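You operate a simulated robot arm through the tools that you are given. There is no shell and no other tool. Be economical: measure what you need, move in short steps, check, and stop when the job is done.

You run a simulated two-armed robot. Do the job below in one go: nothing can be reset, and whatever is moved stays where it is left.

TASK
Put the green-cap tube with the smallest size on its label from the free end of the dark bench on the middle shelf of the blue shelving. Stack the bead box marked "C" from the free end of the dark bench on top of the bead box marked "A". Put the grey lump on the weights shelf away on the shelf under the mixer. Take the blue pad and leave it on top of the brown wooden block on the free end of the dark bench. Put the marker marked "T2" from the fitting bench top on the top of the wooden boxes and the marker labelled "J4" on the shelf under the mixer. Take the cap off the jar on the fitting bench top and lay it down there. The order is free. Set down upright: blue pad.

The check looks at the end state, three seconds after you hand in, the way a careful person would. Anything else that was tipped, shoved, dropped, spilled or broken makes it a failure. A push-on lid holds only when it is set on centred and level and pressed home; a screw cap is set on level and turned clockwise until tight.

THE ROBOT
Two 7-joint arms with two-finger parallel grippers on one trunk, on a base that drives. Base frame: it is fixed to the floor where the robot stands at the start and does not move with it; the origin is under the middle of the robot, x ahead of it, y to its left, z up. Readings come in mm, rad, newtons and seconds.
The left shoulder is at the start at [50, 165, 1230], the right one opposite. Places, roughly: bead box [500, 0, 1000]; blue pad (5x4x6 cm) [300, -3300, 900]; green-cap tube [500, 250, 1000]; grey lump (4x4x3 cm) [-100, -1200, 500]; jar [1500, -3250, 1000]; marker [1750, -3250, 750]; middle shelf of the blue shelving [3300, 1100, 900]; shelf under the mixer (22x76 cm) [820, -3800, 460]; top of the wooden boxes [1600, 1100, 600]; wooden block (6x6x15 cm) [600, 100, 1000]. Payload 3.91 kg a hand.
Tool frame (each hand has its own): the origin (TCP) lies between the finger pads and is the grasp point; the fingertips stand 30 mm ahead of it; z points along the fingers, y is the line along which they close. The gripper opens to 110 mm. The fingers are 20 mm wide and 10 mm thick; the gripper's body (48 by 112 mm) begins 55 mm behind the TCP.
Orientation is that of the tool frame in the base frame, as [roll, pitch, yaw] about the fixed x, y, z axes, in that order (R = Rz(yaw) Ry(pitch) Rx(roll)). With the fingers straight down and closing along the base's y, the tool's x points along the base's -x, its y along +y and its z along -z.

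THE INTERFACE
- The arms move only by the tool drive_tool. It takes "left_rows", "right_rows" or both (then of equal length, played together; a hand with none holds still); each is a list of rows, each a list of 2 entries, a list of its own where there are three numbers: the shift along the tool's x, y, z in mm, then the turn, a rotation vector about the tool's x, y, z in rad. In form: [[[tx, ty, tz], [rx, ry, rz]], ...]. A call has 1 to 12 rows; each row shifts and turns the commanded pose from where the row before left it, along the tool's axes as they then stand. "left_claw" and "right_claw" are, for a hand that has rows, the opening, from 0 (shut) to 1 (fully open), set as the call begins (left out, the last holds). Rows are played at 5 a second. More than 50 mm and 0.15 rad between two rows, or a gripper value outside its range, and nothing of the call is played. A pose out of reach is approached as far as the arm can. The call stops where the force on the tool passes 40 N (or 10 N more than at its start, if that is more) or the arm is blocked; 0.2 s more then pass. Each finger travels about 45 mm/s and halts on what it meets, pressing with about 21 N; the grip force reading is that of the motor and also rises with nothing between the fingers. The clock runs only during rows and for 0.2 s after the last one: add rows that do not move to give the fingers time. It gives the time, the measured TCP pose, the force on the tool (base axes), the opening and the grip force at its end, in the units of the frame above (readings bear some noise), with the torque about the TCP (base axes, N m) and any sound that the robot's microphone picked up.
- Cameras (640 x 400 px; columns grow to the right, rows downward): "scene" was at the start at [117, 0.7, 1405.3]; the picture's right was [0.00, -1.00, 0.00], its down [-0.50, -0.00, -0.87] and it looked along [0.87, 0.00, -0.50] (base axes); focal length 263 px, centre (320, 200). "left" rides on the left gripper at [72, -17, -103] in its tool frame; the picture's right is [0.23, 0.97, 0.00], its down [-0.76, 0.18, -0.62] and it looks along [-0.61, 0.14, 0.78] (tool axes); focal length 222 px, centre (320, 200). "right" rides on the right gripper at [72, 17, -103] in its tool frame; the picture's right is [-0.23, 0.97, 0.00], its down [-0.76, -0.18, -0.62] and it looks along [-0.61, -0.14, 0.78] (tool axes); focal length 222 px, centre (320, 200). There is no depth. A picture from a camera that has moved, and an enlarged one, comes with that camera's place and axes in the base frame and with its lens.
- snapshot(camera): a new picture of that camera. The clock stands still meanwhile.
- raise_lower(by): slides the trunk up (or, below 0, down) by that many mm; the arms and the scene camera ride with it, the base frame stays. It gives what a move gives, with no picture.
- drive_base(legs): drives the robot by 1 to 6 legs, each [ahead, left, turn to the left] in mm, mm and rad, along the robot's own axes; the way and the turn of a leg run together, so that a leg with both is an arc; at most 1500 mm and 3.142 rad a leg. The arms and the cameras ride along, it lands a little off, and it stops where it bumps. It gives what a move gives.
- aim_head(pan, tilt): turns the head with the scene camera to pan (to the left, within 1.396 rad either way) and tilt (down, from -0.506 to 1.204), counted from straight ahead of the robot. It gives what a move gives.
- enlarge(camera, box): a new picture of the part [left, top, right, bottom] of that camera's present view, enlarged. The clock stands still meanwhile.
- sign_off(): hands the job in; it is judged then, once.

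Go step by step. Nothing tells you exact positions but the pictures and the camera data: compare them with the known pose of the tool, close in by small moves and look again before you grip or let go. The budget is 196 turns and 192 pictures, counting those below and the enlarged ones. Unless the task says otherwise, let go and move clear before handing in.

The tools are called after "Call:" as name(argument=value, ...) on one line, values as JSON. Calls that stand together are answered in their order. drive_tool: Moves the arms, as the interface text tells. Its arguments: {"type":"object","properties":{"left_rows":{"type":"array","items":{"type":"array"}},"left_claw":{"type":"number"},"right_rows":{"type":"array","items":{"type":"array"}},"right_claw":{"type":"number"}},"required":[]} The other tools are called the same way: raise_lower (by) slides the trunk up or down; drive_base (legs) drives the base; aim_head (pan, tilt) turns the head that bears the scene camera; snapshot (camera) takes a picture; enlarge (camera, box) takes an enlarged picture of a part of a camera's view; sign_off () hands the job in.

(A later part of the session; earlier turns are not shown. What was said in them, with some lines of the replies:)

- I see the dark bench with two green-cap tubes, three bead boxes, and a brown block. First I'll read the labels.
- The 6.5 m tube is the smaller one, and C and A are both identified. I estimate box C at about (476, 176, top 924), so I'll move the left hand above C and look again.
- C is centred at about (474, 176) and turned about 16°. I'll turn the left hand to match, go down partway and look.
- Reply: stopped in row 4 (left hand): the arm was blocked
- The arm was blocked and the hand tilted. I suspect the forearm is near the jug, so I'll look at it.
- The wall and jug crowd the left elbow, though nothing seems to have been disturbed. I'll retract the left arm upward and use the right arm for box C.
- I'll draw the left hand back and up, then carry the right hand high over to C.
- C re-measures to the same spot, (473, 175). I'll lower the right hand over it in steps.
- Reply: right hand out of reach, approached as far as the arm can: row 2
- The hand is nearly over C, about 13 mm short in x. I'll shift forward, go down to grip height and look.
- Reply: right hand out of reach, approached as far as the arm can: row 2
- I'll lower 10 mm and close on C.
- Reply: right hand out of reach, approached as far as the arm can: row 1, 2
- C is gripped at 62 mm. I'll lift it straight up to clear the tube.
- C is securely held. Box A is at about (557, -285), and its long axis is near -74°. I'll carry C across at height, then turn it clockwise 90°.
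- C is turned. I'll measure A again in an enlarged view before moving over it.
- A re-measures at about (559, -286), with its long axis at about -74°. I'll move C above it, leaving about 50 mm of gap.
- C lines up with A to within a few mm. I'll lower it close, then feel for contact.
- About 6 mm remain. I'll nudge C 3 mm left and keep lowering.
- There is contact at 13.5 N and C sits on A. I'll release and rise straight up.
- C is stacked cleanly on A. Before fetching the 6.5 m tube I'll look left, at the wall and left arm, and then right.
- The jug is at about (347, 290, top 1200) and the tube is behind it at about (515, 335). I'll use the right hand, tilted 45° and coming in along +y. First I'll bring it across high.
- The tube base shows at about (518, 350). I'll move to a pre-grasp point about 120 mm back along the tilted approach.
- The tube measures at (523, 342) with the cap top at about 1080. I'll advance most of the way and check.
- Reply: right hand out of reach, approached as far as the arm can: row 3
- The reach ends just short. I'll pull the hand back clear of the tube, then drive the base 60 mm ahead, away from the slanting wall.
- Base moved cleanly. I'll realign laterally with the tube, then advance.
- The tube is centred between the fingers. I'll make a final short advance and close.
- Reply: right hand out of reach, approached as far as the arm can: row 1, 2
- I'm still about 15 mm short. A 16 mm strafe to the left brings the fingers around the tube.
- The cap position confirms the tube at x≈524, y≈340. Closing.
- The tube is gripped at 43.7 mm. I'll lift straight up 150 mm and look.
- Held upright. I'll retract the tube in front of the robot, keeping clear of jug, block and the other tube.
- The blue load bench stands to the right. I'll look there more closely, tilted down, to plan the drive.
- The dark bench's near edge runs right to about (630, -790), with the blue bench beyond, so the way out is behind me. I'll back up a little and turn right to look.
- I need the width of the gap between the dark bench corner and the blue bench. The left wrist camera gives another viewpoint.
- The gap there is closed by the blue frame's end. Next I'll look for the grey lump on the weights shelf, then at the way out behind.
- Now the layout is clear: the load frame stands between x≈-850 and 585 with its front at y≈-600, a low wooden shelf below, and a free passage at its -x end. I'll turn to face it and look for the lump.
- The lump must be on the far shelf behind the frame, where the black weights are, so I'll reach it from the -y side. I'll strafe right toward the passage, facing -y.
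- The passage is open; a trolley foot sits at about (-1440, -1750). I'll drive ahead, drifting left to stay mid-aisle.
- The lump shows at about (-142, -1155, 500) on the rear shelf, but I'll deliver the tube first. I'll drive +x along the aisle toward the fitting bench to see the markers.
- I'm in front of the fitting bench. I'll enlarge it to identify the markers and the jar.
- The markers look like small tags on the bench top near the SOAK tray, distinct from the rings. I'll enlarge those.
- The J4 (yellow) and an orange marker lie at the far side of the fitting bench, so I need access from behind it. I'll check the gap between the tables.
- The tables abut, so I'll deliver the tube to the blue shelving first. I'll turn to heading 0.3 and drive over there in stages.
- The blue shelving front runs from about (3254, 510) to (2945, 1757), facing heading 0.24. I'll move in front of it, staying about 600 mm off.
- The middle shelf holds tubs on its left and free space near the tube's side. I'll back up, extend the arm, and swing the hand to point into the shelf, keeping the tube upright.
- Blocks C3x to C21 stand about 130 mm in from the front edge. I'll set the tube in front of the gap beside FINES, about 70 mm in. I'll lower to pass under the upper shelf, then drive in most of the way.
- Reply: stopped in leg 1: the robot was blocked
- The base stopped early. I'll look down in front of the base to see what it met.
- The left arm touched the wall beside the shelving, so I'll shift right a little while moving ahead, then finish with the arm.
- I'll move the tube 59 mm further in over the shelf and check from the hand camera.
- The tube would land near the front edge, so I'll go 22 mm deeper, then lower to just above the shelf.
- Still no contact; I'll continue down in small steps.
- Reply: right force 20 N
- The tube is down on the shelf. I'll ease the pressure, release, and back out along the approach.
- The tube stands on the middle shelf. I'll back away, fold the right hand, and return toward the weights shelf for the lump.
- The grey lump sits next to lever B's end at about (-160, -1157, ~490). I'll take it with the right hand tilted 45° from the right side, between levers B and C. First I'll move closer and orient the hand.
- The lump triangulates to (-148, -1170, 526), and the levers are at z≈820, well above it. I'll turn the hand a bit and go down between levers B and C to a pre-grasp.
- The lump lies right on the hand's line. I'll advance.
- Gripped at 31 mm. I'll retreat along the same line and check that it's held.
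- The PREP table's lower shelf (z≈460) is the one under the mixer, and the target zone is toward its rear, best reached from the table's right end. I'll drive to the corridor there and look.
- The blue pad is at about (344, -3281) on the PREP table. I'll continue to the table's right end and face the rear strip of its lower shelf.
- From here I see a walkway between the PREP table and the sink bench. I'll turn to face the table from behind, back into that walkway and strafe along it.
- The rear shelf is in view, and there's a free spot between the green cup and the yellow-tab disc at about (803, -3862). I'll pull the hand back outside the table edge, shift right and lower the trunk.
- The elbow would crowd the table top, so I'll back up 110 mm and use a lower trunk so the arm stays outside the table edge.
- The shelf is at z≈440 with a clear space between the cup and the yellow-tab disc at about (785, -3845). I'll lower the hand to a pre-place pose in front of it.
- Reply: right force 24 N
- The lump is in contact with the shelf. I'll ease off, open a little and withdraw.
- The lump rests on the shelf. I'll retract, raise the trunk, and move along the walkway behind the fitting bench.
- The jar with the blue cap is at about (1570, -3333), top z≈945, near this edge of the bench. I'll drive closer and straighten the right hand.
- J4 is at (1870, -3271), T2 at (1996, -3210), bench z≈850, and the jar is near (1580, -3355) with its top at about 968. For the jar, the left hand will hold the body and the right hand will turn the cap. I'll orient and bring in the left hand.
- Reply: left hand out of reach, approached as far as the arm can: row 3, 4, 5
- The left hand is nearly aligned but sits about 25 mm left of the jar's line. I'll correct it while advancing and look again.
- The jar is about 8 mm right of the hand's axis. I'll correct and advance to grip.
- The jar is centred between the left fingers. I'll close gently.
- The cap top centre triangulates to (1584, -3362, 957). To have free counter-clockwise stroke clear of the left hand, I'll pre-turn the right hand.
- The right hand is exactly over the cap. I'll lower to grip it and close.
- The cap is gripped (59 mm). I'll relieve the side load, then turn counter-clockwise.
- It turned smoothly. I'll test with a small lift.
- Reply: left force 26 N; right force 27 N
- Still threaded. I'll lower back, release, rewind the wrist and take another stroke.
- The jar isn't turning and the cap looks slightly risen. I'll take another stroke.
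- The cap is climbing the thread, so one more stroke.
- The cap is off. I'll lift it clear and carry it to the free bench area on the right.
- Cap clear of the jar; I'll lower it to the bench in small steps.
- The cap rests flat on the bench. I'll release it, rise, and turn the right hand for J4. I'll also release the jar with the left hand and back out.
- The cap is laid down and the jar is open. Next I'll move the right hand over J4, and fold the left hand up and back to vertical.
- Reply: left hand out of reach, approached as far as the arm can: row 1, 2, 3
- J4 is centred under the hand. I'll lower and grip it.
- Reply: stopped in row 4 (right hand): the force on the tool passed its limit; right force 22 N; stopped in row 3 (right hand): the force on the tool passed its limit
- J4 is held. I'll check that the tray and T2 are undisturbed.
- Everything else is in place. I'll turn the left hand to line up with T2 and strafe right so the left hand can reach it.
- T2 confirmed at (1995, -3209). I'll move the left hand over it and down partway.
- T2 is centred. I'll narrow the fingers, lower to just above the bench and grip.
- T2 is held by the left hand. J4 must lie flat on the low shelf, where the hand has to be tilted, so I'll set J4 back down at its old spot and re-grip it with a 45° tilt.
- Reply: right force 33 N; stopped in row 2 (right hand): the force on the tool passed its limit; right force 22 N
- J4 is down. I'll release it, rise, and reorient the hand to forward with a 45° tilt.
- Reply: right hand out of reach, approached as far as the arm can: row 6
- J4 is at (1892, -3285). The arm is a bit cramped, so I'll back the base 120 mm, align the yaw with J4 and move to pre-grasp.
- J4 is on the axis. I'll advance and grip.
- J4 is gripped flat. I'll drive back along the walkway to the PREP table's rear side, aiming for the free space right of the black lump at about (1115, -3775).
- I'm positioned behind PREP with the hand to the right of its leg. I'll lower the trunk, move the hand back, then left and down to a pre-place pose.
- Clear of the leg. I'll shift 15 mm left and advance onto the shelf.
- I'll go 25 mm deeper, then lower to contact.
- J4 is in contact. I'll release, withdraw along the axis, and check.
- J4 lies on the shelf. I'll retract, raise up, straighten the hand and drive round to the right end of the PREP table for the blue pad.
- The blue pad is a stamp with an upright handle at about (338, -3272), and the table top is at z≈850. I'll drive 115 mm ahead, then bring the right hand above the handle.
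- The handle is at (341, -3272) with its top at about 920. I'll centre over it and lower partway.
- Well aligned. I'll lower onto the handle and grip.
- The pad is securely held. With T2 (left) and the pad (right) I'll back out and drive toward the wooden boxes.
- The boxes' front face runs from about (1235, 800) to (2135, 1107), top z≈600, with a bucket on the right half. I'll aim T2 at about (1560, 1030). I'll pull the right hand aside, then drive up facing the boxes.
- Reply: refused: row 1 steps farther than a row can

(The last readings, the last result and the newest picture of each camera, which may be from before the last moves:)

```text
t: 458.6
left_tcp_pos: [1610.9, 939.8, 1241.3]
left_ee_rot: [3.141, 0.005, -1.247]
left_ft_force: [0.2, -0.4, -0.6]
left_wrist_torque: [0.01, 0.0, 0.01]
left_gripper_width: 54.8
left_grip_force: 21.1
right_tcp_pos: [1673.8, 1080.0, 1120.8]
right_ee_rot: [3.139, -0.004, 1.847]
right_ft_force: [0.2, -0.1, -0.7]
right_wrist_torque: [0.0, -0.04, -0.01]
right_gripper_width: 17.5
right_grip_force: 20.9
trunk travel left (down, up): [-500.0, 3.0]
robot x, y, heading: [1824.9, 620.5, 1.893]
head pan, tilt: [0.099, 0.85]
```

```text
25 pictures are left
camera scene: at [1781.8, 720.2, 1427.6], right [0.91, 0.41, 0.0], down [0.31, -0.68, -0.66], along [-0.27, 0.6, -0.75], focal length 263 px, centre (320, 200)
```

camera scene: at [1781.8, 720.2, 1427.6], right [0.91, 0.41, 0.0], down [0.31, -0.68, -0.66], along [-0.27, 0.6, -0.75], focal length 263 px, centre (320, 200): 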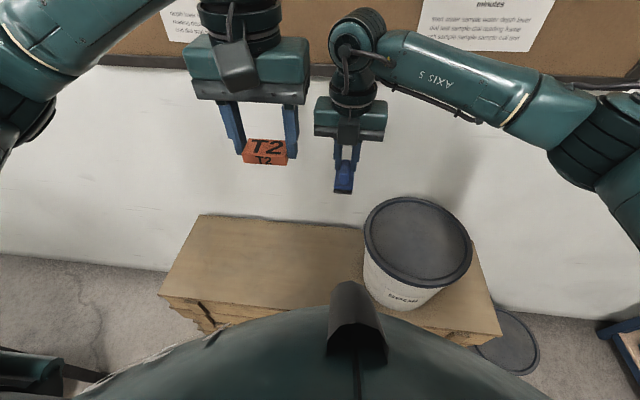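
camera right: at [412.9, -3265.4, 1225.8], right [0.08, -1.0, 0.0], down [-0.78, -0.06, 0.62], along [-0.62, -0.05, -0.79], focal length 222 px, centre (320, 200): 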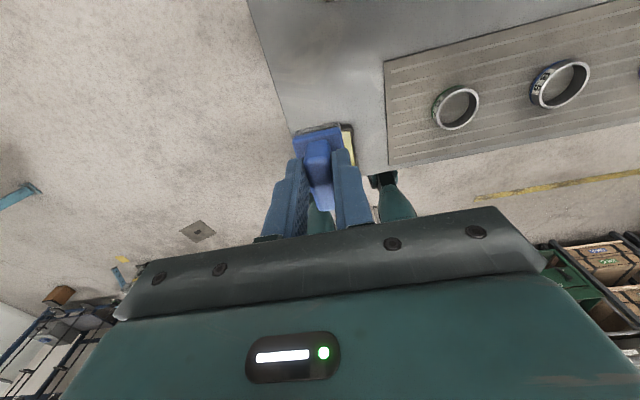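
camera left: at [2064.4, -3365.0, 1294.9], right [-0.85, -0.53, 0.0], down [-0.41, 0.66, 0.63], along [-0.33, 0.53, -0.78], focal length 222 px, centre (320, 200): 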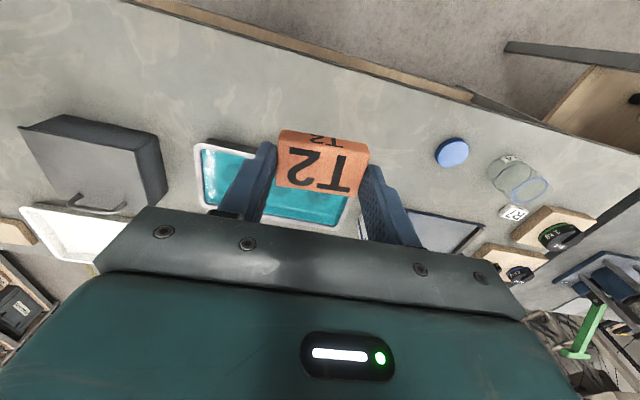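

I'll retract the right hand from the bucket side, shift the left hand over the target spot, then lower the trunk.

Call:
drive_tool(right_rows=[[[-40, 0, 0], [0, 0, 0]], [[-40, 0, 0], [0, 0, 0]], [[-40, 0, 0], [0, 0, 0]], [[-40, 0, 0], [0, 0, 0]], [[0, 0, 0], [0, 0, 0]]])

Call:
drive_tool(left_rows=[[[-32.5, 15.1, 0], [0, 0, 0]], [[-32.5, 15.1, 0], [0, 0, 0]], [[-32.5, 15.2, 0], [0, 0, 0]], [[0, 0, 0], [0, 0, 0]]])

Call:
raise_lower(by=-370)

Call:
snapshot(camera="left")

Call:
snapshot(camera="scene")

```text
t: 459.8
left_tcp_pos: [1609.4, 939.8, 1240.7]
left_ee_rot: [3.139, 0.003, -1.249]
left_ft_force: [-0.2, 0.5, -0.3]
left_wrist_torque: [0.01, -0.03, -0.02]
left_gripper_width: 54.8
left_grip_force: 21.1
right_tcp_pos: [1718.1, 927.9, 1121.3]
right_ee_rot: [3.139, -0.005, 1.847]
right_ft_force: [-0.3, -0.8, -0.3]
right_wrist_torque: [0.01, 0.0, 0.0]
right_gripper_width: 17.3
right_grip_force: 21.4
trunk travel left (down, up): [-500.0, 3.0]
robot x, y, heading: [1826.6, 618.8, 1.894]
head pan, tilt: [0.099, 0.85]
```

```text
t: 460.8
left_tcp_pos: [1535.3, 1019.5, 1241.2]
left_ee_rot: [3.141, 0.004, -1.25]
left_ft_force: [-0.1, -0.1, -0.1]
left_wrist_torque: [-0.02, -0.01, 0.03]
left_gripper_width: 54.8
left_grip_force: 21.3
right_tcp_pos: [1718.6, 928.2, 1120.4]
right_ee_rot: [3.141, -0.006, 1.846]
right_ft_force: [0.5, 0.0, -0.2]
right_wrist_torque: [-0.01, 0.0, -0.01]
right_gripper_width: 17.2
right_grip_force: 20.9
trunk travel left (down, up): [-500.0, 3.0]
robot x, y, heading: [1826.5, 621.2, 1.894]
head pan, tilt: [0.099, 0.85]
```

```text
t: 464.4
left_tcp_pos: [1536.5, 1010.4, 879.6]
left_ee_rot: [-3.138, 0.021, -1.247]
left_ft_force: [0.6, 0.5, -0.2]
left_wrist_torque: [0.01, 0.05, -0.01]
left_gripper_width: 54.9
left_grip_force: 21.1
right_tcp_pos: [1717.0, 933.6, 777.7]
right_ee_rot: [-3.141, -0.093, 1.837]
right_ft_force: [0.3, -0.5, -0.3]
right_wrist_torque: [0.0, 0.0, 0.0]
right_gripper_width: 17.3
right_grip_force: 21.2
trunk travel left (down, up): [-130.0, 373.0]
robot x, y, heading: [1832.6, 621.2, 1.893]
head pan, tilt: [0.099, 0.85]
```

```text
24 pictures are left
camera left: at [1574.3, 944.3, 982.3], right [-0.85, -0.52, -0.01], down [-0.41, 0.65, 0.64], along [-0.33, 0.55, -0.77], focal length 222 px, centre (320, 200)
```

left: 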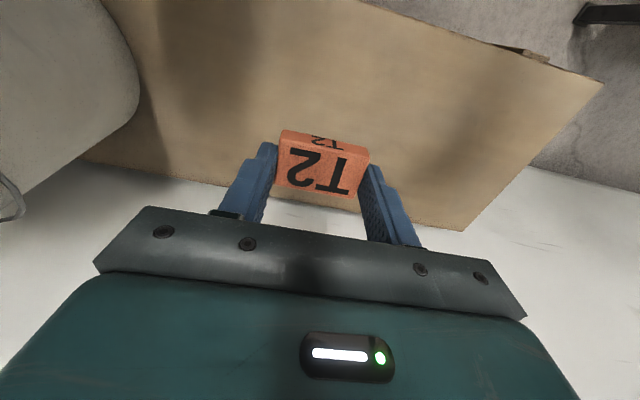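

```text
23 pictures are left
camera scene: at [1782.1, 708.6, 1060.6], right [0.91, 0.41, 0.01], down [0.31, -0.67, -0.67], along [-0.27, 0.61, -0.74], focal length 263 px, centre (320, 200)
```

scene: 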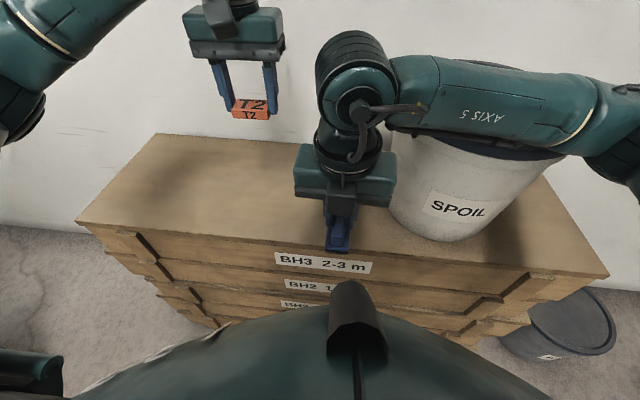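

The right forearm is touching the bucket lid. I'll raise the trunk straight away.

Call:
raise_lower(by=130)

Call:
snapshot(camera="scene")

```text
t: 466.0
left_tcp_pos: [1534.9, 1019.1, 1001.2]
left_ee_rot: [3.139, 0.003, -1.248]
left_ft_force: [0.7, -0.2, -0.2]
left_wrist_torque: [0.02, -0.01, -0.01]
left_gripper_width: 55.3
left_grip_force: 21.0
right_tcp_pos: [1718.3, 929.3, 880.8]
right_ee_rot: [3.141, -0.006, 1.845]
right_ft_force: [0.4, 0.5, -1.6]
right_wrist_torque: [0.03, -0.01, -0.03]
right_gripper_width: 17.0
right_grip_force: 20.9
trunk travel left (down, up): [-260.0, 243.0]
robot x, y, heading: [1824.1, 619.2, 1.896]
head pan, tilt: [0.099, 0.85]
```

```text
22 pictures are left
camera scene: at [1781.7, 720.3, 1187.5], right [0.91, 0.41, 0.0], down [0.31, -0.68, -0.66], along [-0.27, 0.6, -0.75], focal length 263 px, centre (320, 200)
```

scene: 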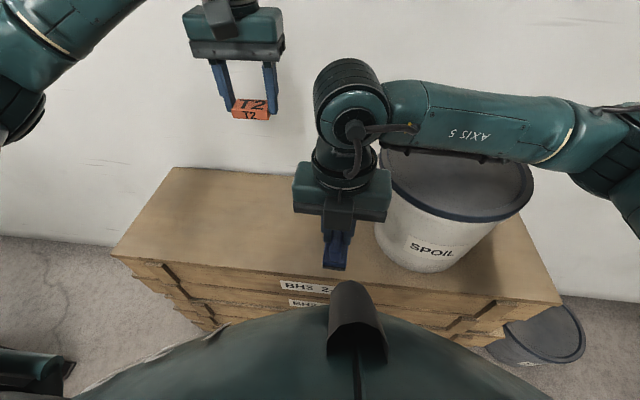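

The bucket stands unmoved. I'll keep the trunk here and lower only the left arm to set T2 down.

Call:
drive_tool(left_rows=[[[0, 0, 45], [0, 0, 0]], [[0, 0, 45], [0, 0, 0]], [[0, 0, 45], [0, 0, 0]], [[0, 0, 45], [0, 0, 0]], [[0, 0, 45], [0, 0, 0]], [[0, 0, 45], [0, 0, 0]], [[0, 0, 45], [0, 0, 0]], [[0, 0, 20], [0, 0, 0]], [[0, 0, 0], [0, 0, 0]]])

Call:
snapshot(camera="left")

Call:
enlarge(camera="scene", box=[100, 60, 420, 290])

```text
t: 468.0
left_tcp_pos: [1533.3, 1021.4, 670.6]
left_ee_rot: [3.141, 0.013, -1.248]
left_ft_force: [-0.7, 0.2, 37.2]
left_wrist_torque: [-0.59, 0.47, 0.08]
left_gripper_width: 54.7
left_grip_force: 20.8
right_tcp_pos: [1718.6, 927.5, 882.3]
right_ee_rot: [-3.14, -0.009, 1.846]
right_ft_force: [-0.8, -1.4, -1.0]
right_wrist_torque: [0.0, 0.02, -0.01]
right_gripper_width: 17.0
right_grip_force: 21.2
trunk travel left (down, up): [-260.0, 243.0]
robot x, y, heading: [1824.9, 618.9, 1.894]
head pan, tilt: [0.099, 0.85]
```

```text
21 pictures are left
camera left: at [1573.1, 956.9, 774.1], right [-0.85, -0.52, 0.0], down [-0.41, 0.66, 0.63], along [-0.33, 0.54, -0.77], focal length 222 px, centre (320, 200)
```

left: 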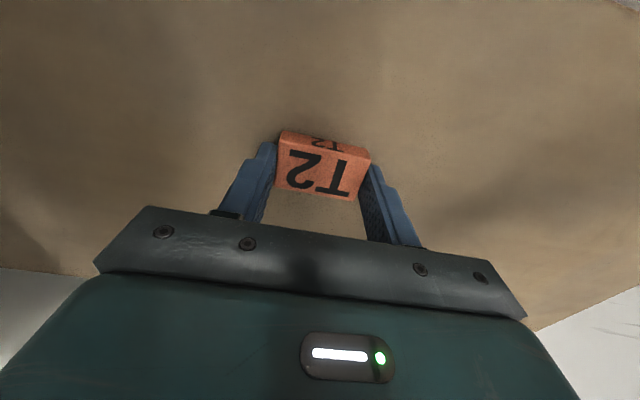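

```text
1.74 times, centred on (260, 175) of scene
camera zoom: at [1783.4, 718.0, 1188.5], right [0.91, 0.41, 0.0], down [0.31, -0.68, -0.66], along [-0.27, 0.6, -0.75], focal length 458 px, centre (424, 244)
```

zoom: 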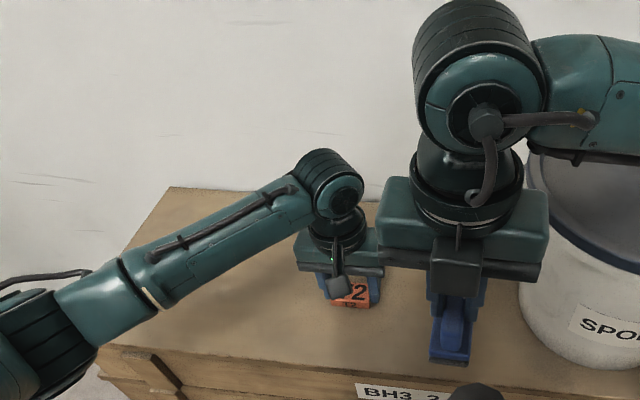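

T2 is on the box top. I'll ease pressure, release and rise.

Call:
drive_tool(left_rows=[[[0, 0, -3], [0, 0, 0]], [[0, 0, -1], [0, 0, 0]], [[0, 0, 0], [0, 0, 0]]])

Call:
drive_tool(left_rows=[[[0, 0, 0], [0, 0, 0]], [[0, 0, 0], [0, 0, 0]], [[0, 0, 0], [0, 0, 0]], [[0, 0, -20], [0, 0, 0]], [[0, 0, -45], [0, 0, 0]], [[0, 0, -45], [0, 0, 0]], [[0, 0, -45], [0, 0, 0]], [[0, 0, -45], [0, 0, 0]], [[0, 0, -45], [0, 0, 0]], [[0, 0, -45], [0, 0, 0]], [[0, 0, -40], [0, 0, 0]], [[0, 0, 0], [0, 0, 0]]], left_claw=0.8)

Call:
snapshot(camera="left")

```text
t: 468.8
left_tcp_pos: [1534.0, 1019.5, 670.5]
left_ee_rot: [3.14, 0.006, -1.248]
left_ft_force: [0.5, 8.1, 11.3]
left_wrist_torque: [0.34, -0.31, 0.27]
left_gripper_width: 55.1
left_grip_force: 20.7
right_tcp_pos: [1718.7, 927.6, 879.8]
right_ee_rot: [3.14, -0.008, 1.846]
right_ft_force: [-0.3, 0.5, -1.1]
right_wrist_torque: [0.0, -0.02, 0.02]
right_gripper_width: 17.0
right_grip_force: 21.3
trunk travel left (down, up): [-260.0, 243.0]
robot x, y, heading: [1828.4, 623.2, 1.897]
head pan, tilt: [0.099, 0.85]
```

```text
t: 471.4
left_tcp_pos: [1535.5, 1018.8, 1000.0]
left_ee_rot: [3.141, 0.003, -1.247]
left_ft_force: [-0.5, -0.5, 0.1]
left_wrist_torque: [0.0, 0.0, 0.0]
left_gripper_width: 87.8
left_grip_force: 0.1
right_tcp_pos: [1717.7, 929.1, 880.3]
right_ee_rot: [-3.141, -0.004, 1.848]
right_ft_force: [-0.2, -0.8, -1.2]
right_wrist_torque: [-0.01, -0.01, 0.0]
right_gripper_width: 17.4
right_grip_force: 21.0
trunk travel left (down, up): [-260.0, 243.0]
robot x, y, heading: [1824.4, 620.0, 1.899]
head pan, tilt: [0.099, 0.85]
```

```text
19 pictures are left
camera left: at [1574.5, 955.6, 1104.4], right [-0.85, -0.52, 0.0], down [-0.41, 0.66, 0.63], along [-0.33, 0.53, -0.78], focal length 222 px, centre (320, 200)
```

left: 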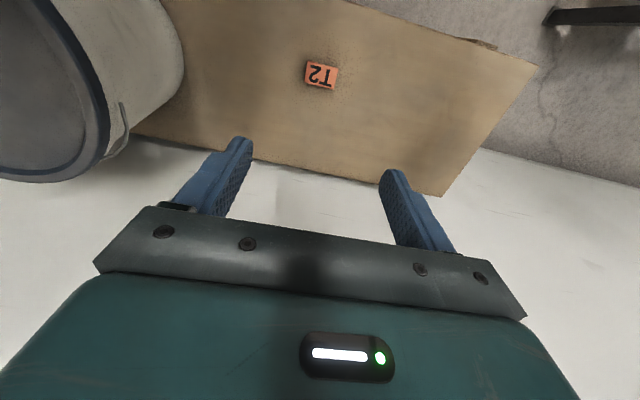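

T2 is in place on the boxes. I'll raise up and drive the long way back toward the start with the pad.

Call:
raise_lower(by=240)

Call:
drive_base(legs=[[-400, 0, 0], [-1208, -12, 0], [-740, 619, 0], [211, 1406, 0], [543, 1294, 0]])

```text
t: 473.9
left_tcp_pos: [1535.7, 1019.1, 1239.0]
left_ee_rot: [3.139, 0.002, -1.249]
left_ft_force: [-0.1, 0.5, -0.3]
left_wrist_torque: [-0.02, 0.0, -0.02]
left_gripper_width: 88.0
left_grip_force: 0.1
right_tcp_pos: [1718.3, 928.9, 1118.4]
right_ee_rot: [3.139, -0.005, 1.847]
right_ft_force: [0.9, 0.5, 0.0]
right_wrist_torque: [0.03, -0.01, -0.03]
right_gripper_width: 17.2
right_grip_force: 20.9
trunk travel left (down, up): [-500.0, 3.0]
robot x, y, heading: [1826.4, 619.9, 1.896]
head pan, tilt: [0.099, 0.85]
```

```text
t: 500.0
left_tcp_pos: [-1073.7, -1596.2, 1240.4]
left_ee_rot: [3.14, 0.003, -1.222]
left_ft_force: [0.5, 0.5, 0.1]
left_wrist_torque: [-0.02, -0.02, 0.01]
left_gripper_width: 88.2
left_grip_force: 0.0
right_tcp_pos: [-888.1, -1683.7, 1120.6]
right_ee_rot: [3.14, -0.005, 1.874]
right_ft_force: [0.3, -0.5, -0.2]
right_wrist_torque: [0.0, -0.03, 0.03]
right_gripper_width: 17.4
right_grip_force: 21.0
trunk travel left (down, up): [-500.0, 3.0]
robot x, y, heading: [-775.0, -1984.6, 1.923]
head pan, tilt: [0.099, 0.85]
```

I'll tuck the left hand higher and back, turn to face -y as before, and retrace the passage.

Call:
drive_tool(left_rows=[[[25, 0, -35], [0, 0, 0]], [[25, 0, -35], [0, 0, 0]], [[25, 0, -35], [0, 0, 0]], [[25, 0, 0], [0, 0, 0]], [[0, 0, 0], [0, 0, 0]]])

Call:
drive_base(legs=[[0, 0, 2.78], [-925, -355, 0], [-985, -215, 0]])

```text
t: 501.2
left_tcp_pos: [-1037.1, -1692.3, 1345.3]
left_ee_rot: [3.141, 0.003, -1.22]
left_ft_force: [-0.1, 0.2, -0.1]
left_wrist_torque: [0.0, 0.02, 0.01]
left_gripper_width: 88.0
left_grip_force: 0.0
right_tcp_pos: [-888.4, -1683.0, 1120.1]
right_ee_rot: [3.142, -0.005, 1.875]
right_ft_force: [0.0, 0.8, -1.0]
right_wrist_torque: [0.03, 0.0, 0.0]
right_gripper_width: 17.2
right_grip_force: 21.0
trunk travel left (down, up): [-500.0, 3.0]
robot x, y, heading: [-774.6, -1987.8, 1.923]
head pan, tilt: [0.099, 0.85]
```

```text
t: 517.8
left_tcp_pos: [-1197.8, -429.6, 1345.3]
left_ee_rot: [3.138, 0.003, 1.58]
left_ft_force: [1.0, -1.0, -0.2]
left_wrist_torque: [0.01, 0.0, -0.02]
left_gripper_width: 87.9
left_grip_force: 0.2
right_tcp_pos: [-1342.2, -389.4, 1120.6]
right_ee_rot: [-3.14, -0.005, -1.608]
right_ft_force: [0.4, 0.6, -0.2]
right_wrist_torque: [-0.02, 0.01, 0.01]
right_gripper_width: 17.4
right_grip_force: 21.0
trunk travel left (down, up): [-500.0, 3.0]
robot x, y, heading: [-1352.6, -62.8, -1.558]
head pan, tilt: [0.099, 0.85]
```

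Call:
drive_base(legs=[[-30, 670, 0], [-32, 668, 0], [0, 0, 1.558]])

Call:
aim_head(pan=0.0, tilt=0.6)

Call:
snapshot(camera="scene")

```text
t: 528.6
left_tcp_pos: [338.7, 160.7, 1344.5]
left_ee_rot: [3.14, 0.002, -3.135]
left_ft_force: [0.1, 0.6, 1.0]
left_wrist_torque: [0.0, 0.03, -0.02]
left_gripper_width: 87.7
left_grip_force: 0.1
right_tcp_pos: [297.2, 15.7, 1120.3]
right_ee_rot: [3.139, -0.005, -0.042]
right_ft_force: [-0.6, 0.5, -0.6]
right_wrist_torque: [0.0, 0.01, 0.01]
right_gripper_width: 17.0
right_grip_force: 21.1
trunk travel left (down, up): [-500.0, 3.0]
robot x, y, heading: [-31.6, 7.9, 0.008]
head pan, tilt: [0.099, 0.85]
```

```text
t: 529.3
left_tcp_pos: [338.6, 160.8, 1345.7]
left_ee_rot: [3.139, 0.005, -3.136]
left_ft_force: [-0.2, -0.7, 0.4]
left_wrist_torque: [-0.01, -0.02, 0.0]
left_gripper_width: 87.8
left_grip_force: 0.0
right_tcp_pos: [298.7, 16.0, 1119.3]
right_ee_rot: [3.141, -0.005, -0.042]
right_ft_force: [-1.1, -0.1, -0.9]
right_wrist_torque: [0.02, 0.03, -0.02]
right_gripper_width: 17.1
right_grip_force: 20.7
trunk travel left (down, up): [-500.0, 3.0]
robot x, y, heading: [-27.9, 7.9, 0.007]
head pan, tilt: [0.0, 0.6]
```

```text
18 pictures are left
camera scene: at [86.0, 11.3, 1448.4], right [0.01, -1.0, 0.0], down [-0.57, 0.0, -0.82], along [0.82, 0.01, -0.57], focal length 263 px, centre (320, 200)
```

scene: 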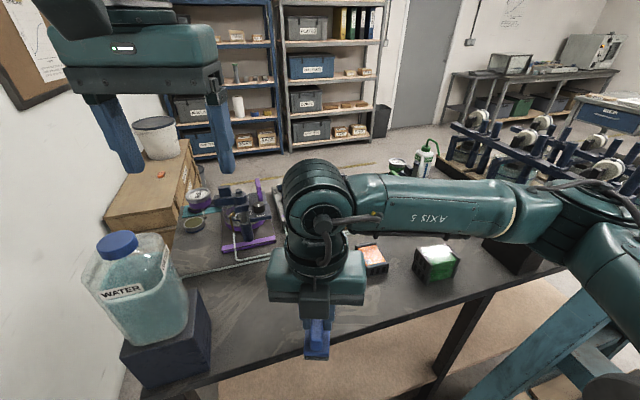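

T2 and the tube are both visible in their places. The brown block is hidden behind the right arm, so I'll look with the left wrist camera.

Call:
snapshot(camera="left")

Call:
drive_tool(right_rows=[[[0, 45, -25], [0, 0, 0]], [[0, 45, -25], [0, 0, 0]], [[0, 45, -25], [0, 0, 0]], [[0, 45, 0], [0, 0, 0]], [[0, 0, 0], [0, 0, 0]]])

Call:
snapshot(camera="scene")

```text
17 pictures are left
camera left: at [266.3, 142.7, 1448.9], right [-0.23, 0.97, 0.0], down [0.76, 0.18, 0.63], along [0.61, 0.15, -0.78], focal length 222 px, centre (320, 200)
```

left: 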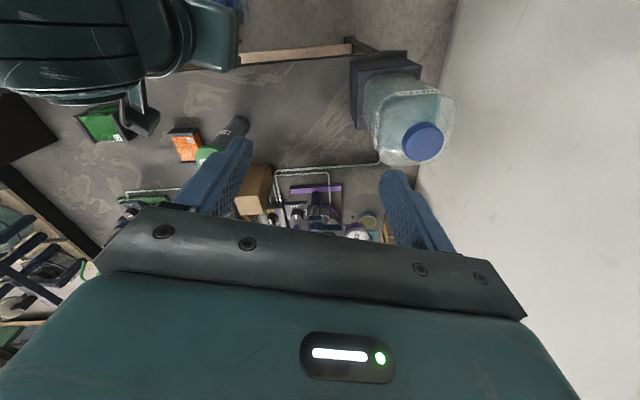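

```text
refused: row 1 steps farther than a row can; nothing moved
```

```text
16 pictures are left
camera scene: at [86.0, 11.3, 1448.4], right [0.01, -1.0, 0.0], down [-0.57, 0.0, -0.82], along [0.82, 0.01, -0.57], focal length 263 px, centre (320, 200)
```

scene: 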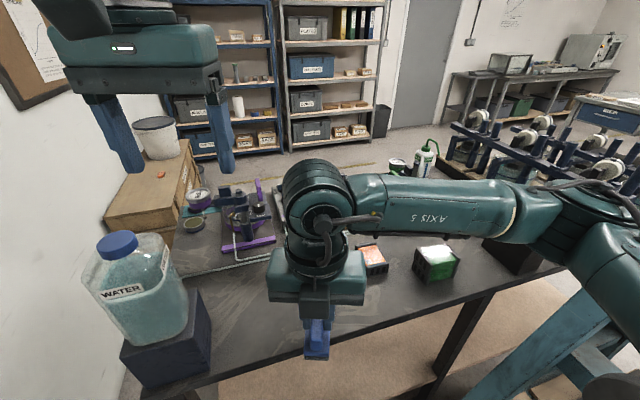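

Call:
drive_tool(right_rows=[[[0, 40, -20], [0, 0, 0]], [[0, 40, -20], [0, 0, 0]], [[0, 40, -20], [0, 0, 0]], [[0, 40, -10], [0, 0, 0]], [[0, 40, 0], [0, 0, 0]], [[0, 0, 0], [0, 0, 0]]])

Call:
enlarge(camera="scene", box=[220, 150, 400, 310])

```text
t: 530.7
left_tcp_pos: [340.1, 160.6, 1343.4]
left_ee_rot: [3.14, 0.003, -3.137]
left_ft_force: [-0.4, 0.9, -0.4]
left_wrist_torque: [0.05, -0.03, -0.02]
left_gripper_width: 87.8
left_grip_force: 0.1
right_tcp_pos: [288.1, -182.4, 1192.0]
right_ee_rot: [3.14, -0.005, -0.041]
right_ft_force: [-0.2, 0.5, 0.0]
right_wrist_torque: [-0.02, 0.0, -0.04]
right_gripper_width: 17.2
right_grip_force: 20.8
trunk travel left (down, up): [-500.0, 3.0]
robot x, y, heading: [-27.1, 10.7, 0.004]
head pan, tilt: [0.0, 0.6]
```

```text
2.50 times, centred on (310, 230) of scene
camera zoom: at [86.4, 12.0, 1448.4], right [0.01, -1.0, 0.0], down [-0.57, -0.01, -0.82], along [0.82, 0.01, -0.57], focal length 658 px, centre (345, 125)
```

zoom: 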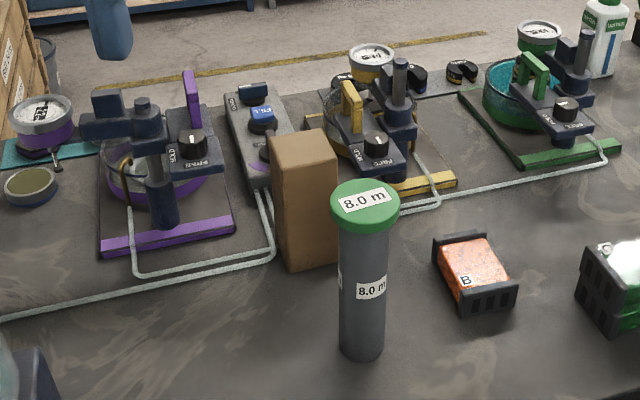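

The block's centre is at about (642, 57) with its top at about 1037, rotated about 0.23 rad. I'll move 100 mm ahead and turn left slightly to bring it within the right arm's reach.

Call:
drive_base(legs=[[100, 0, 0], [0, 0, 0.3]])

```text
t: 532.8
left_tcp_pos: [380.0, 262.3, 1344.5]
left_ee_rot: [3.139, 0.002, -2.841]
left_ft_force: [-0.2, -0.4, -0.2]
left_wrist_torque: [-0.01, 0.0, -0.01]
left_gripper_width: 87.9
left_grip_force: 0.1
right_tcp_pos: [430.7, -81.8, 1189.6]
right_ee_rot: [3.14, -0.005, 0.252]
right_ft_force: [0.3, -0.3, -0.9]
right_wrist_torque: [-0.01, -0.02, -0.01]
right_gripper_width: 17.2
right_grip_force: 21.0
trunk travel left (down, up): [-500.0, 3.0]
robot x, y, heading: [75.4, 10.7, 0.301]
head pan, tilt: [0.0, 0.6]
```

Call:
drive_tool(right_rows=[[[39.8, -13.65, 0], [0, 0, 0]], [[39.8, -13.65, 0], [0, 0, 0]], [[39.8, -13.65, 0], [0, 0, 0]], [[39.8, -13.65, 0], [0, 0, 0]], [[39.8, -13.65, 0], [0, 0, 0]], [[39.8, -13.65, 0], [0, 0, 0]], [[0, 0, 0], [0, 0, 0]]])

Call:
enlarge(camera="scene", box=[270, 120, 450, 290])

Call:
snapshot(camera="right")

```text
t: 534.4
left_tcp_pos: [379.7, 261.0, 1345.1]
left_ee_rot: [3.141, 0.004, -2.843]
left_ft_force: [0.2, 0.1, 0.0]
left_wrist_torque: [0.01, 0.01, 0.0]
left_gripper_width: 88.0
left_grip_force: 0.0
right_tcp_pos: [641.2, 56.0, 1192.3]
right_ee_rot: [3.14, -0.006, 0.254]
right_ft_force: [0.1, 0.8, -0.7]
right_wrist_torque: [-0.03, -0.01, 0.0]
right_gripper_width: 17.4
right_grip_force: 20.3
trunk travel left (down, up): [-500.0, 3.0]
robot x, y, heading: [73.0, 9.3, 0.301]
head pan, tilt: [0.0, 0.6]
```

```text
2.35 times, centred on (360, 205) of scene
camera zoom: at [180.9, 45.5, 1448.5], right [0.3, -0.95, 0.0], down [-0.54, -0.17, -0.83], along [0.79, 0.25, -0.56], focal length 619 px, centre (226, 188)
```

zoom: 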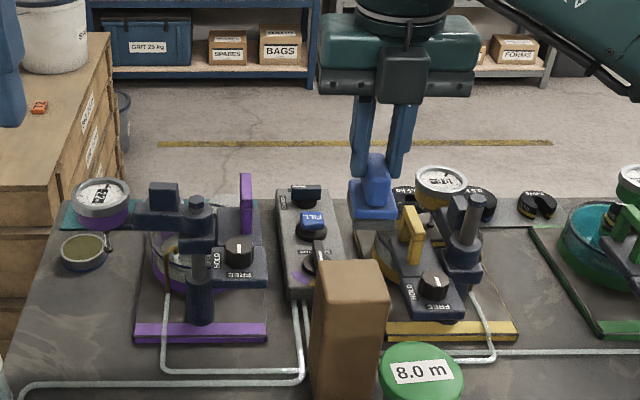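

```text
13 pictures are left
camera right: at [714.7, 57.8, 1296.5], right [0.02, -1.0, 0.0], down [-0.79, -0.02, 0.62], along [-0.62, -0.01, -0.79], focal length 222 px, centre (320, 200)
```

right: 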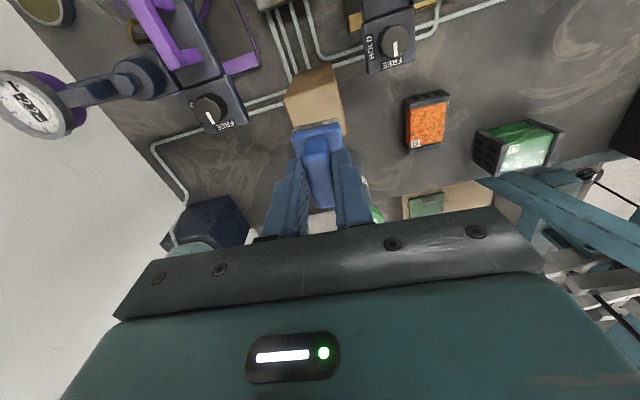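

Call:
enlarge(camera="right", box=[250, 40, 400, 220])

```text
2.22 times, centred on (325, 130) of right
camera zoom: at [714.7, 57.8, 1296.5], right [0.02, -1.0, 0.0], down [-0.79, -0.02, 0.62], along [-0.62, -0.01, -0.79], focal length 494 px, centre (309, 356)
```

zoom: 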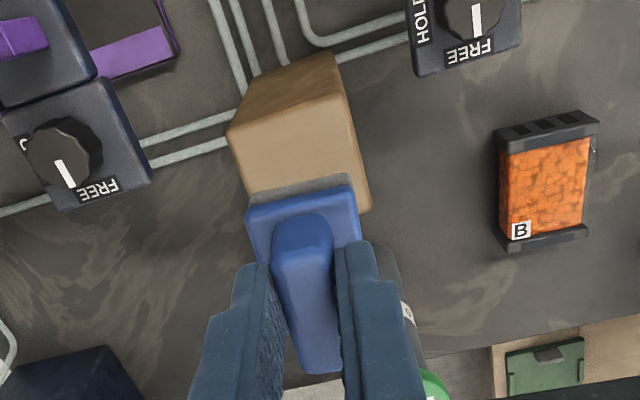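

The block top centre refines to (638, 61). I'll correct a few mm and lower the pad close to the block top.

Call:
drive_tool(right_rows=[[[-1.7, -5.6, 0], [0, 0, 0]], [[0, 0, 35], [0, 0, 0]], [[0, 0, 30], [0, 0, 0]], [[0, 0, 10], [0, 0, 0]], [[0, 0, 0], [0, 0, 0]]])

Call:
enlarge(camera="scene", box=[330, 150, 430, 290])

Call:
enlarge(camera="right", box=[250, 80, 400, 230])

```text
t: 535.6
left_tcp_pos: [380.6, 261.5, 1344.6]
left_ee_rot: [3.141, 0.003, -2.842]
left_ft_force: [-0.6, 0.2, -1.3]
left_wrist_torque: [0.02, -0.01, 0.03]
left_gripper_width: 87.9
left_grip_force: 0.1
right_tcp_pos: [639.3, 59.8, 1115.8]
right_ee_rot: [3.139, -0.006, 0.253]
right_ft_force: [-0.2, 0.0, -1.3]
right_wrist_torque: [-0.02, -0.04, 0.02]
right_gripper_width: 17.2
right_grip_force: 21.4
trunk travel left (down, up): [-500.0, 3.0]
robot x, y, heading: [69.8, 8.8, 0.305]
head pan, tilt: [0.0, 0.6]
```

```text
2.86 times, centred on (380, 220) of scene
camera zoom: at [181.2, 46.1, 1448.5], right [0.3, -0.95, 0.0], down [-0.54, -0.17, -0.83], along [0.79, 0.25, -0.56], focal length 752 px, centre (149, 143)
```

zoom: 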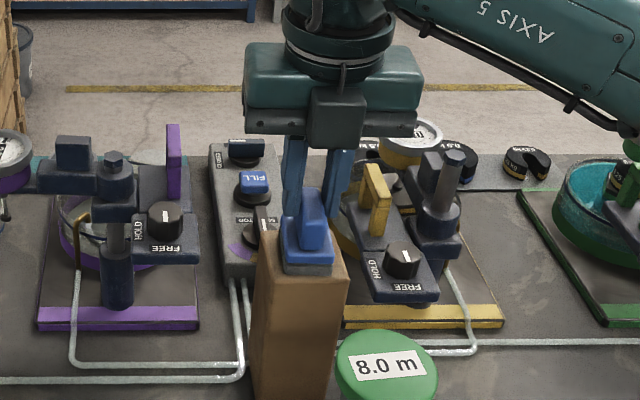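

```text
2.67 times, centred on (325, 155) of right
camera zoom: at [712.7, 62.5, 1219.6], right [0.02, -1.0, 0.0], down [-0.79, -0.02, 0.62], along [-0.62, -0.01, -0.79], focal length 592 px, centre (307, 320)
```

zoom: 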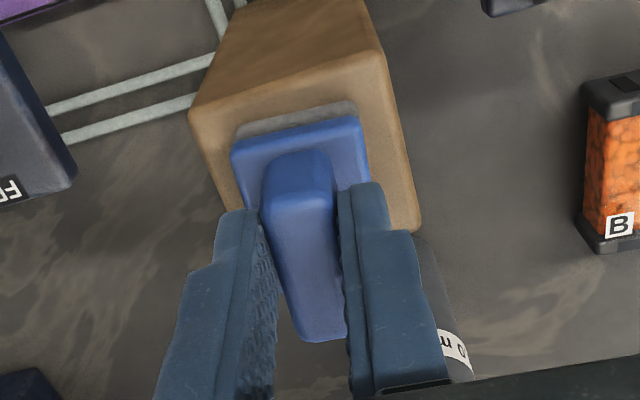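

The pad is centred over the block top. I'll lower in small steps to contact.

Call:
drive_tool(right_rows=[[[0, -1, 5], [0, 0, 0]], [[0, 0, 4], [0, 0, 0]], [[0, 0, 0], [0, 0, 0]]])

Call:
drive_tool(right_rows=[[[0, 0, 2], [0, 0, 0]], [[0, 0, 0], [0, 0, 0]]])

Call:
drive_tool(right_rows=[[[0, 0, 2], [0, 0, 0]], [[0, 0, 0], [0, 0, 0]]])

```text
t: 536.4
left_tcp_pos: [377.5, 260.9, 1345.9]
left_ee_rot: [3.142, 0.007, -2.842]
left_ft_force: [-0.3, -0.7, -0.8]
left_wrist_torque: [-0.03, 0.0, -0.01]
left_gripper_width: 88.1
left_grip_force: 0.0
right_tcp_pos: [637.1, 62.5, 1112.4]
right_ee_rot: [-3.139, -0.015, 0.253]
right_ft_force: [4.3, -4.6, 31.7]
right_wrist_torque: [-0.2, -0.17, 0.01]
right_gripper_width: 17.7
right_grip_force: 20.7
trunk travel left (down, up): [-500.0, 3.0]
robot x, y, heading: [76.0, 11.0, 0.301]
head pan, tilt: [0.0, 0.6]
```

```text
t: 537.0
left_tcp_pos: [377.2, 261.5, 1345.3]
left_ee_rot: [3.14, 0.008, -2.841]
left_ft_force: [-0.5, 0.0, 0.3]
left_wrist_torque: [0.03, 0.0, 0.04]
left_gripper_width: 88.2
left_grip_force: 0.1
right_tcp_pos: [637.0, 62.2, 1110.7]
right_ee_rot: [-3.14, -0.015, 0.253]
right_ft_force: [5.4, -4.8, 32.3]
right_wrist_torque: [-0.28, -0.19, 0.05]
right_gripper_width: 16.8
right_grip_force: 21.3
trunk travel left (down, up): [-500.0, 3.0]
robot x, y, heading: [69.6, 9.8, 0.302]
head pan, tilt: [0.0, 0.6]
```

```text
t: 537.6
left_tcp_pos: [377.1, 261.6, 1345.9]
left_ee_rot: [3.139, 0.008, -2.842]
left_ft_force: [-0.1, 0.0, -0.5]
left_wrist_torque: [-0.03, 0.0, 0.01]
left_gripper_width: 88.2
left_grip_force: 0.1
right_tcp_pos: [636.9, 62.8, 1108.1]
right_ee_rot: [-3.139, -0.015, 0.253]
right_ft_force: [3.5, -4.8, 33.3]
right_wrist_torque: [-0.28, 0.0, 0.04]
right_gripper_width: 17.1
right_grip_force: 20.6
trunk travel left (down, up): [-500.0, 3.0]
robot x, y, heading: [72.1, 13.9, 0.3]
head pan, tilt: [0.0, 0.6]
```

In contact. I'll ease the load and look before releasing.

Call:
drive_tool(right_rows=[[[0, 0, -2.5], [0, 0, 0]], [[0, 0, 0], [0, 0, 0]]])

Call:
enlarge(camera="right", box=[250, 80, 400, 230])

Call:
enlarge(camera="scene", box=[340, 180, 420, 290])

```text
t: 538.2
left_tcp_pos: [378.1, 260.5, 1345.6]
left_ee_rot: [-3.142, 0.005, -2.841]
left_ft_force: [0.6, -0.1, 0.6]
left_wrist_torque: [0.02, 0.0, 0.0]
left_gripper_width: 87.9
left_grip_force: 0.0
right_tcp_pos: [638.0, 62.7, 1108.0]
right_ee_rot: [-3.14, -0.008, 0.253]
right_ft_force: [1.6, -2.1, 22.9]
right_wrist_torque: [-0.03, -0.27, 0.01]
right_gripper_width: 17.1
right_grip_force: 20.6
trunk travel left (down, up): [-500.0, 3.0]
robot x, y, heading: [71.9, 14.9, 0.301]
head pan, tilt: [0.0, 0.6]
```

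```text
2.67 times, centred on (325, 155) of right
camera zoom: at [710.4, 64.1, 1212.3], right [0.02, -1.0, 0.0], down [-0.79, -0.02, 0.62], along [-0.62, -0.01, -0.79], focal length 592 px, centre (307, 320)
```

zoom: 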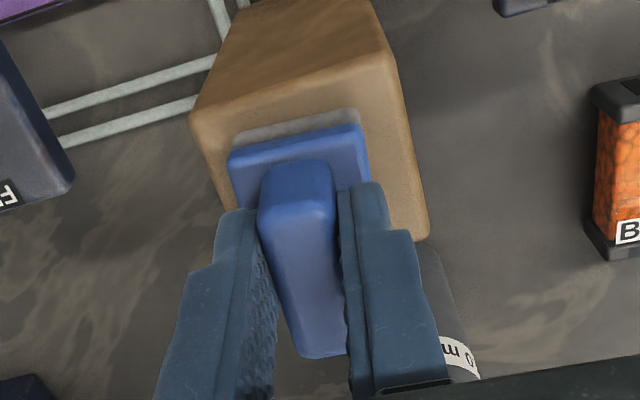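

```text
3.64 times, centred on (380, 235) of scene
camera zoom: at [179.0, 45.6, 1448.7], right [0.3, -0.95, 0.0], down [-0.54, -0.17, -0.83], along [0.79, 0.25, -0.56], focal length 957 px, centre (102, 73)
```

zoom: 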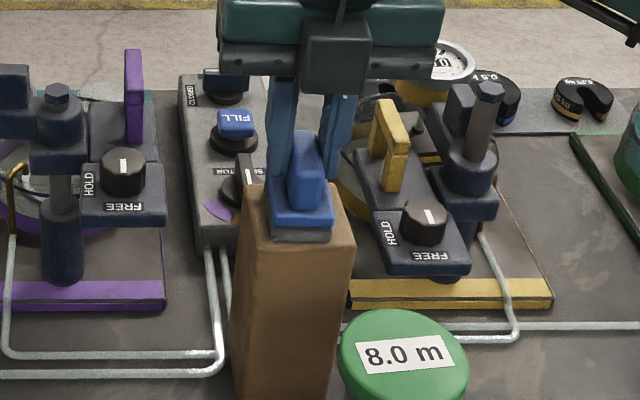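

The pad sits toward the near edge, so I'll lift slightly, shift 5 mm away from me and set it down again.

Call:
drive_tool(right_rows=[[[0, 0, -6], [0, 0, 0]], [[5, 0, 0], [0, 0, 0]], [[0, 0, 3], [0, 0, 0]], [[0, 0, 2], [0, 0, 0]], [[0, 0, 0], [0, 0, 0]]])

Call:
enlarge(camera="right", box=[250, 80, 400, 230])

```text
t: 539.4
left_tcp_pos: [380.2, 261.7, 1344.0]
left_ee_rot: [3.141, 0.005, -2.842]
left_ft_force: [0.7, -0.4, -0.4]
left_wrist_torque: [0.02, 0.02, -0.02]
left_gripper_width: 88.1
left_grip_force: 0.1
right_tcp_pos: [642.4, 63.1, 1109.3]
right_ee_rot: [3.141, -0.007, 0.254]
right_ft_force: [-0.4, -0.2, 7.4]
right_wrist_torque: [0.03, -0.08, 0.01]
right_gripper_width: 17.4
right_grip_force: 20.4
trunk travel left (down, up): [-500.0, 3.0]
robot x, y, heading: [73.3, 10.8, 0.302]
head pan, tilt: [0.0, 0.6]
```

```text
2.67 times, centred on (325, 155) of right
camera zoom: at [716.1, 65.0, 1212.3], right [0.02, -1.0, 0.0], down [-0.79, -0.02, 0.62], along [-0.62, -0.01, -0.79], focal length 592 px, centre (307, 320)
```

zoom: 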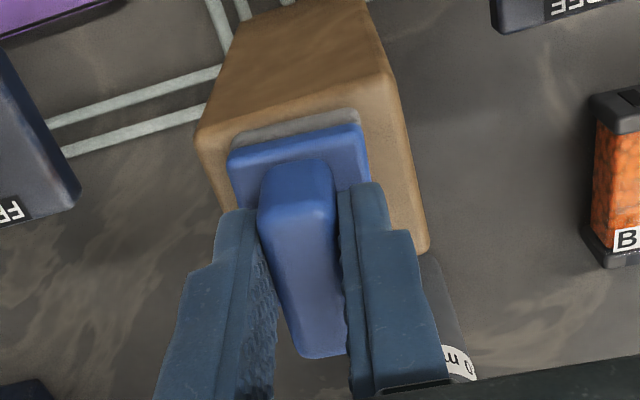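

Well seated now. I'll release and rise straight up.

Call:
drive_tool(right_rows=[[[0, 0, 0], [0, 0, 0]], [[0, 0, 0], [0, 0, 0]], [[0, 0, 0], [0, 0, 0]], [[0, 0, -20], [0, 0, 0]], [[0, 0, -40], [0, 0, 0]], [[0, 0, -40], [0, 0, 0]], [[-40, 15, 0], [0, 0, 0]], [[-40, 15, 0], [0, 0, 0]], [[-40, 15, 0], [0, 0, 0]], [[-40, 15, 0], [0, 0, 0]], [[0, 0, 0], [0, 0, 0]]], right_claw=0.6)

Call:
snapshot(camera="scene")

```text
t: 541.8
left_tcp_pos: [381.0, 262.2, 1344.5]
left_ee_rot: [3.139, 0.004, -2.84]
left_ft_force: [0.7, -0.2, -0.4]
left_wrist_torque: [0.0, 0.03, -0.01]
left_gripper_width: 88.2
left_grip_force: 0.0
right_tcp_pos: [503.4, -35.5, 1206.4]
right_ee_rot: [3.14, -0.005, 0.254]
right_ft_force: [-0.4, 0.2, 0.3]
right_wrist_torque: [-0.03, 0.0, 0.0]
right_gripper_width: 66.0
right_grip_force: 0.0
trunk travel left (down, up): [-500.0, 3.0]
robot x, y, heading: [71.6, 9.6, 0.304]
head pan, tilt: [0.0, 0.6]
```

```text
6 pictures are left
camera scene: at [181.6, 46.6, 1448.4], right [0.3, -0.95, 0.0], down [-0.54, -0.17, -0.82], along [0.79, 0.25, -0.57], focal length 263 px, centre (320, 200)
```

scene: 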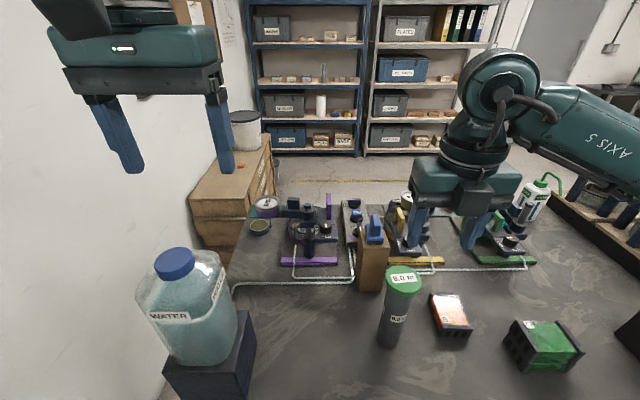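

The pad stands on the block. I'll make one check of the pad and stack, and of the shelf and boxes.

Call:
enlarge(camera="scene", box=[340, 200, 600, 380])

Call:
enlarge(camera="scene", box=[180, 50, 370, 190])

```text
2.22 times, centred on (470, 290) of scene
camera zoom: at [181.6, 46.6, 1448.4], right [0.3, -0.95, 0.0], down [-0.54, -0.17, -0.82], along [0.79, 0.25, -0.57], focal length 585 px, centre (-13, 0)
```

zoom: 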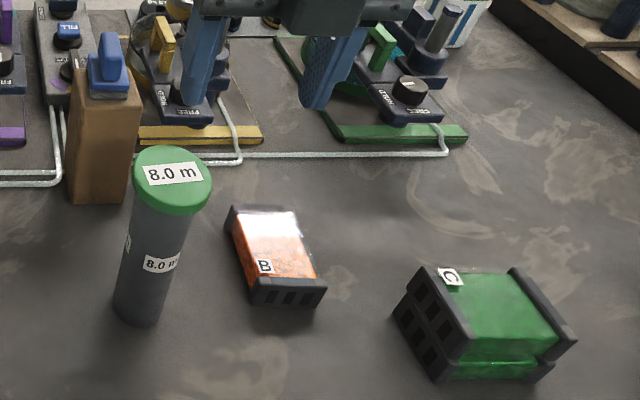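

```text
2.86 times, centred on (275, 120) of scene
camera zoom: at [181.6, 46.6, 1448.4], right [0.3, -0.95, 0.0], down [-0.54, -0.17, -0.82], along [0.79, 0.25, -0.57], focal length 752 px, centre (449, 429)
```

zoom: 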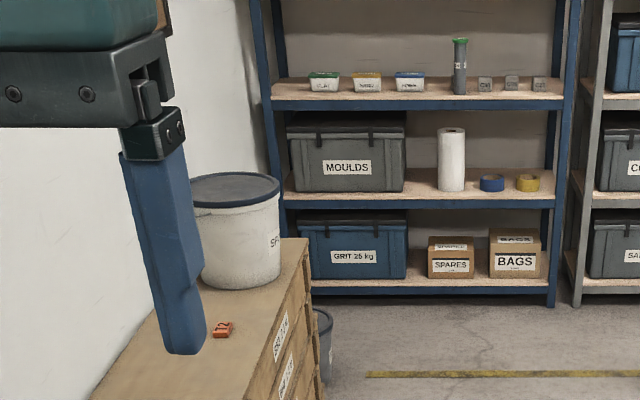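

Everything is where it should be: the tube, T2, the pad, and box C on A. Both hands are empty and clear, so I'm handing in.

Call:
sign_off()

```text
The job is handed in.
```

All the placements are done and I've handed the job in; I don't have the verdict.

- **Tube:** the 6.5 m tube stands on the middle shelf of the blue shelving.
- **Bead boxes:** C is stacked on A.
- **Shelf under the mixer:** the grey lump and J4 are on it.
- **T2:** it lies on top of the wooden boxes.
- **Jar:** it is open, with its cap lying flat on the fitting bench.
- **Blue pad:** it stands upright on the brown block.

Two contacts along the way could matter to the check:

- **Spoil bucket:** the right forearm pressed on its lid while I was setting T2 down. It still looked upright and in place afterwards.
- **SOAK tray:** a finger may have touched its rim when I picked up J4. The tray looked unmoved.
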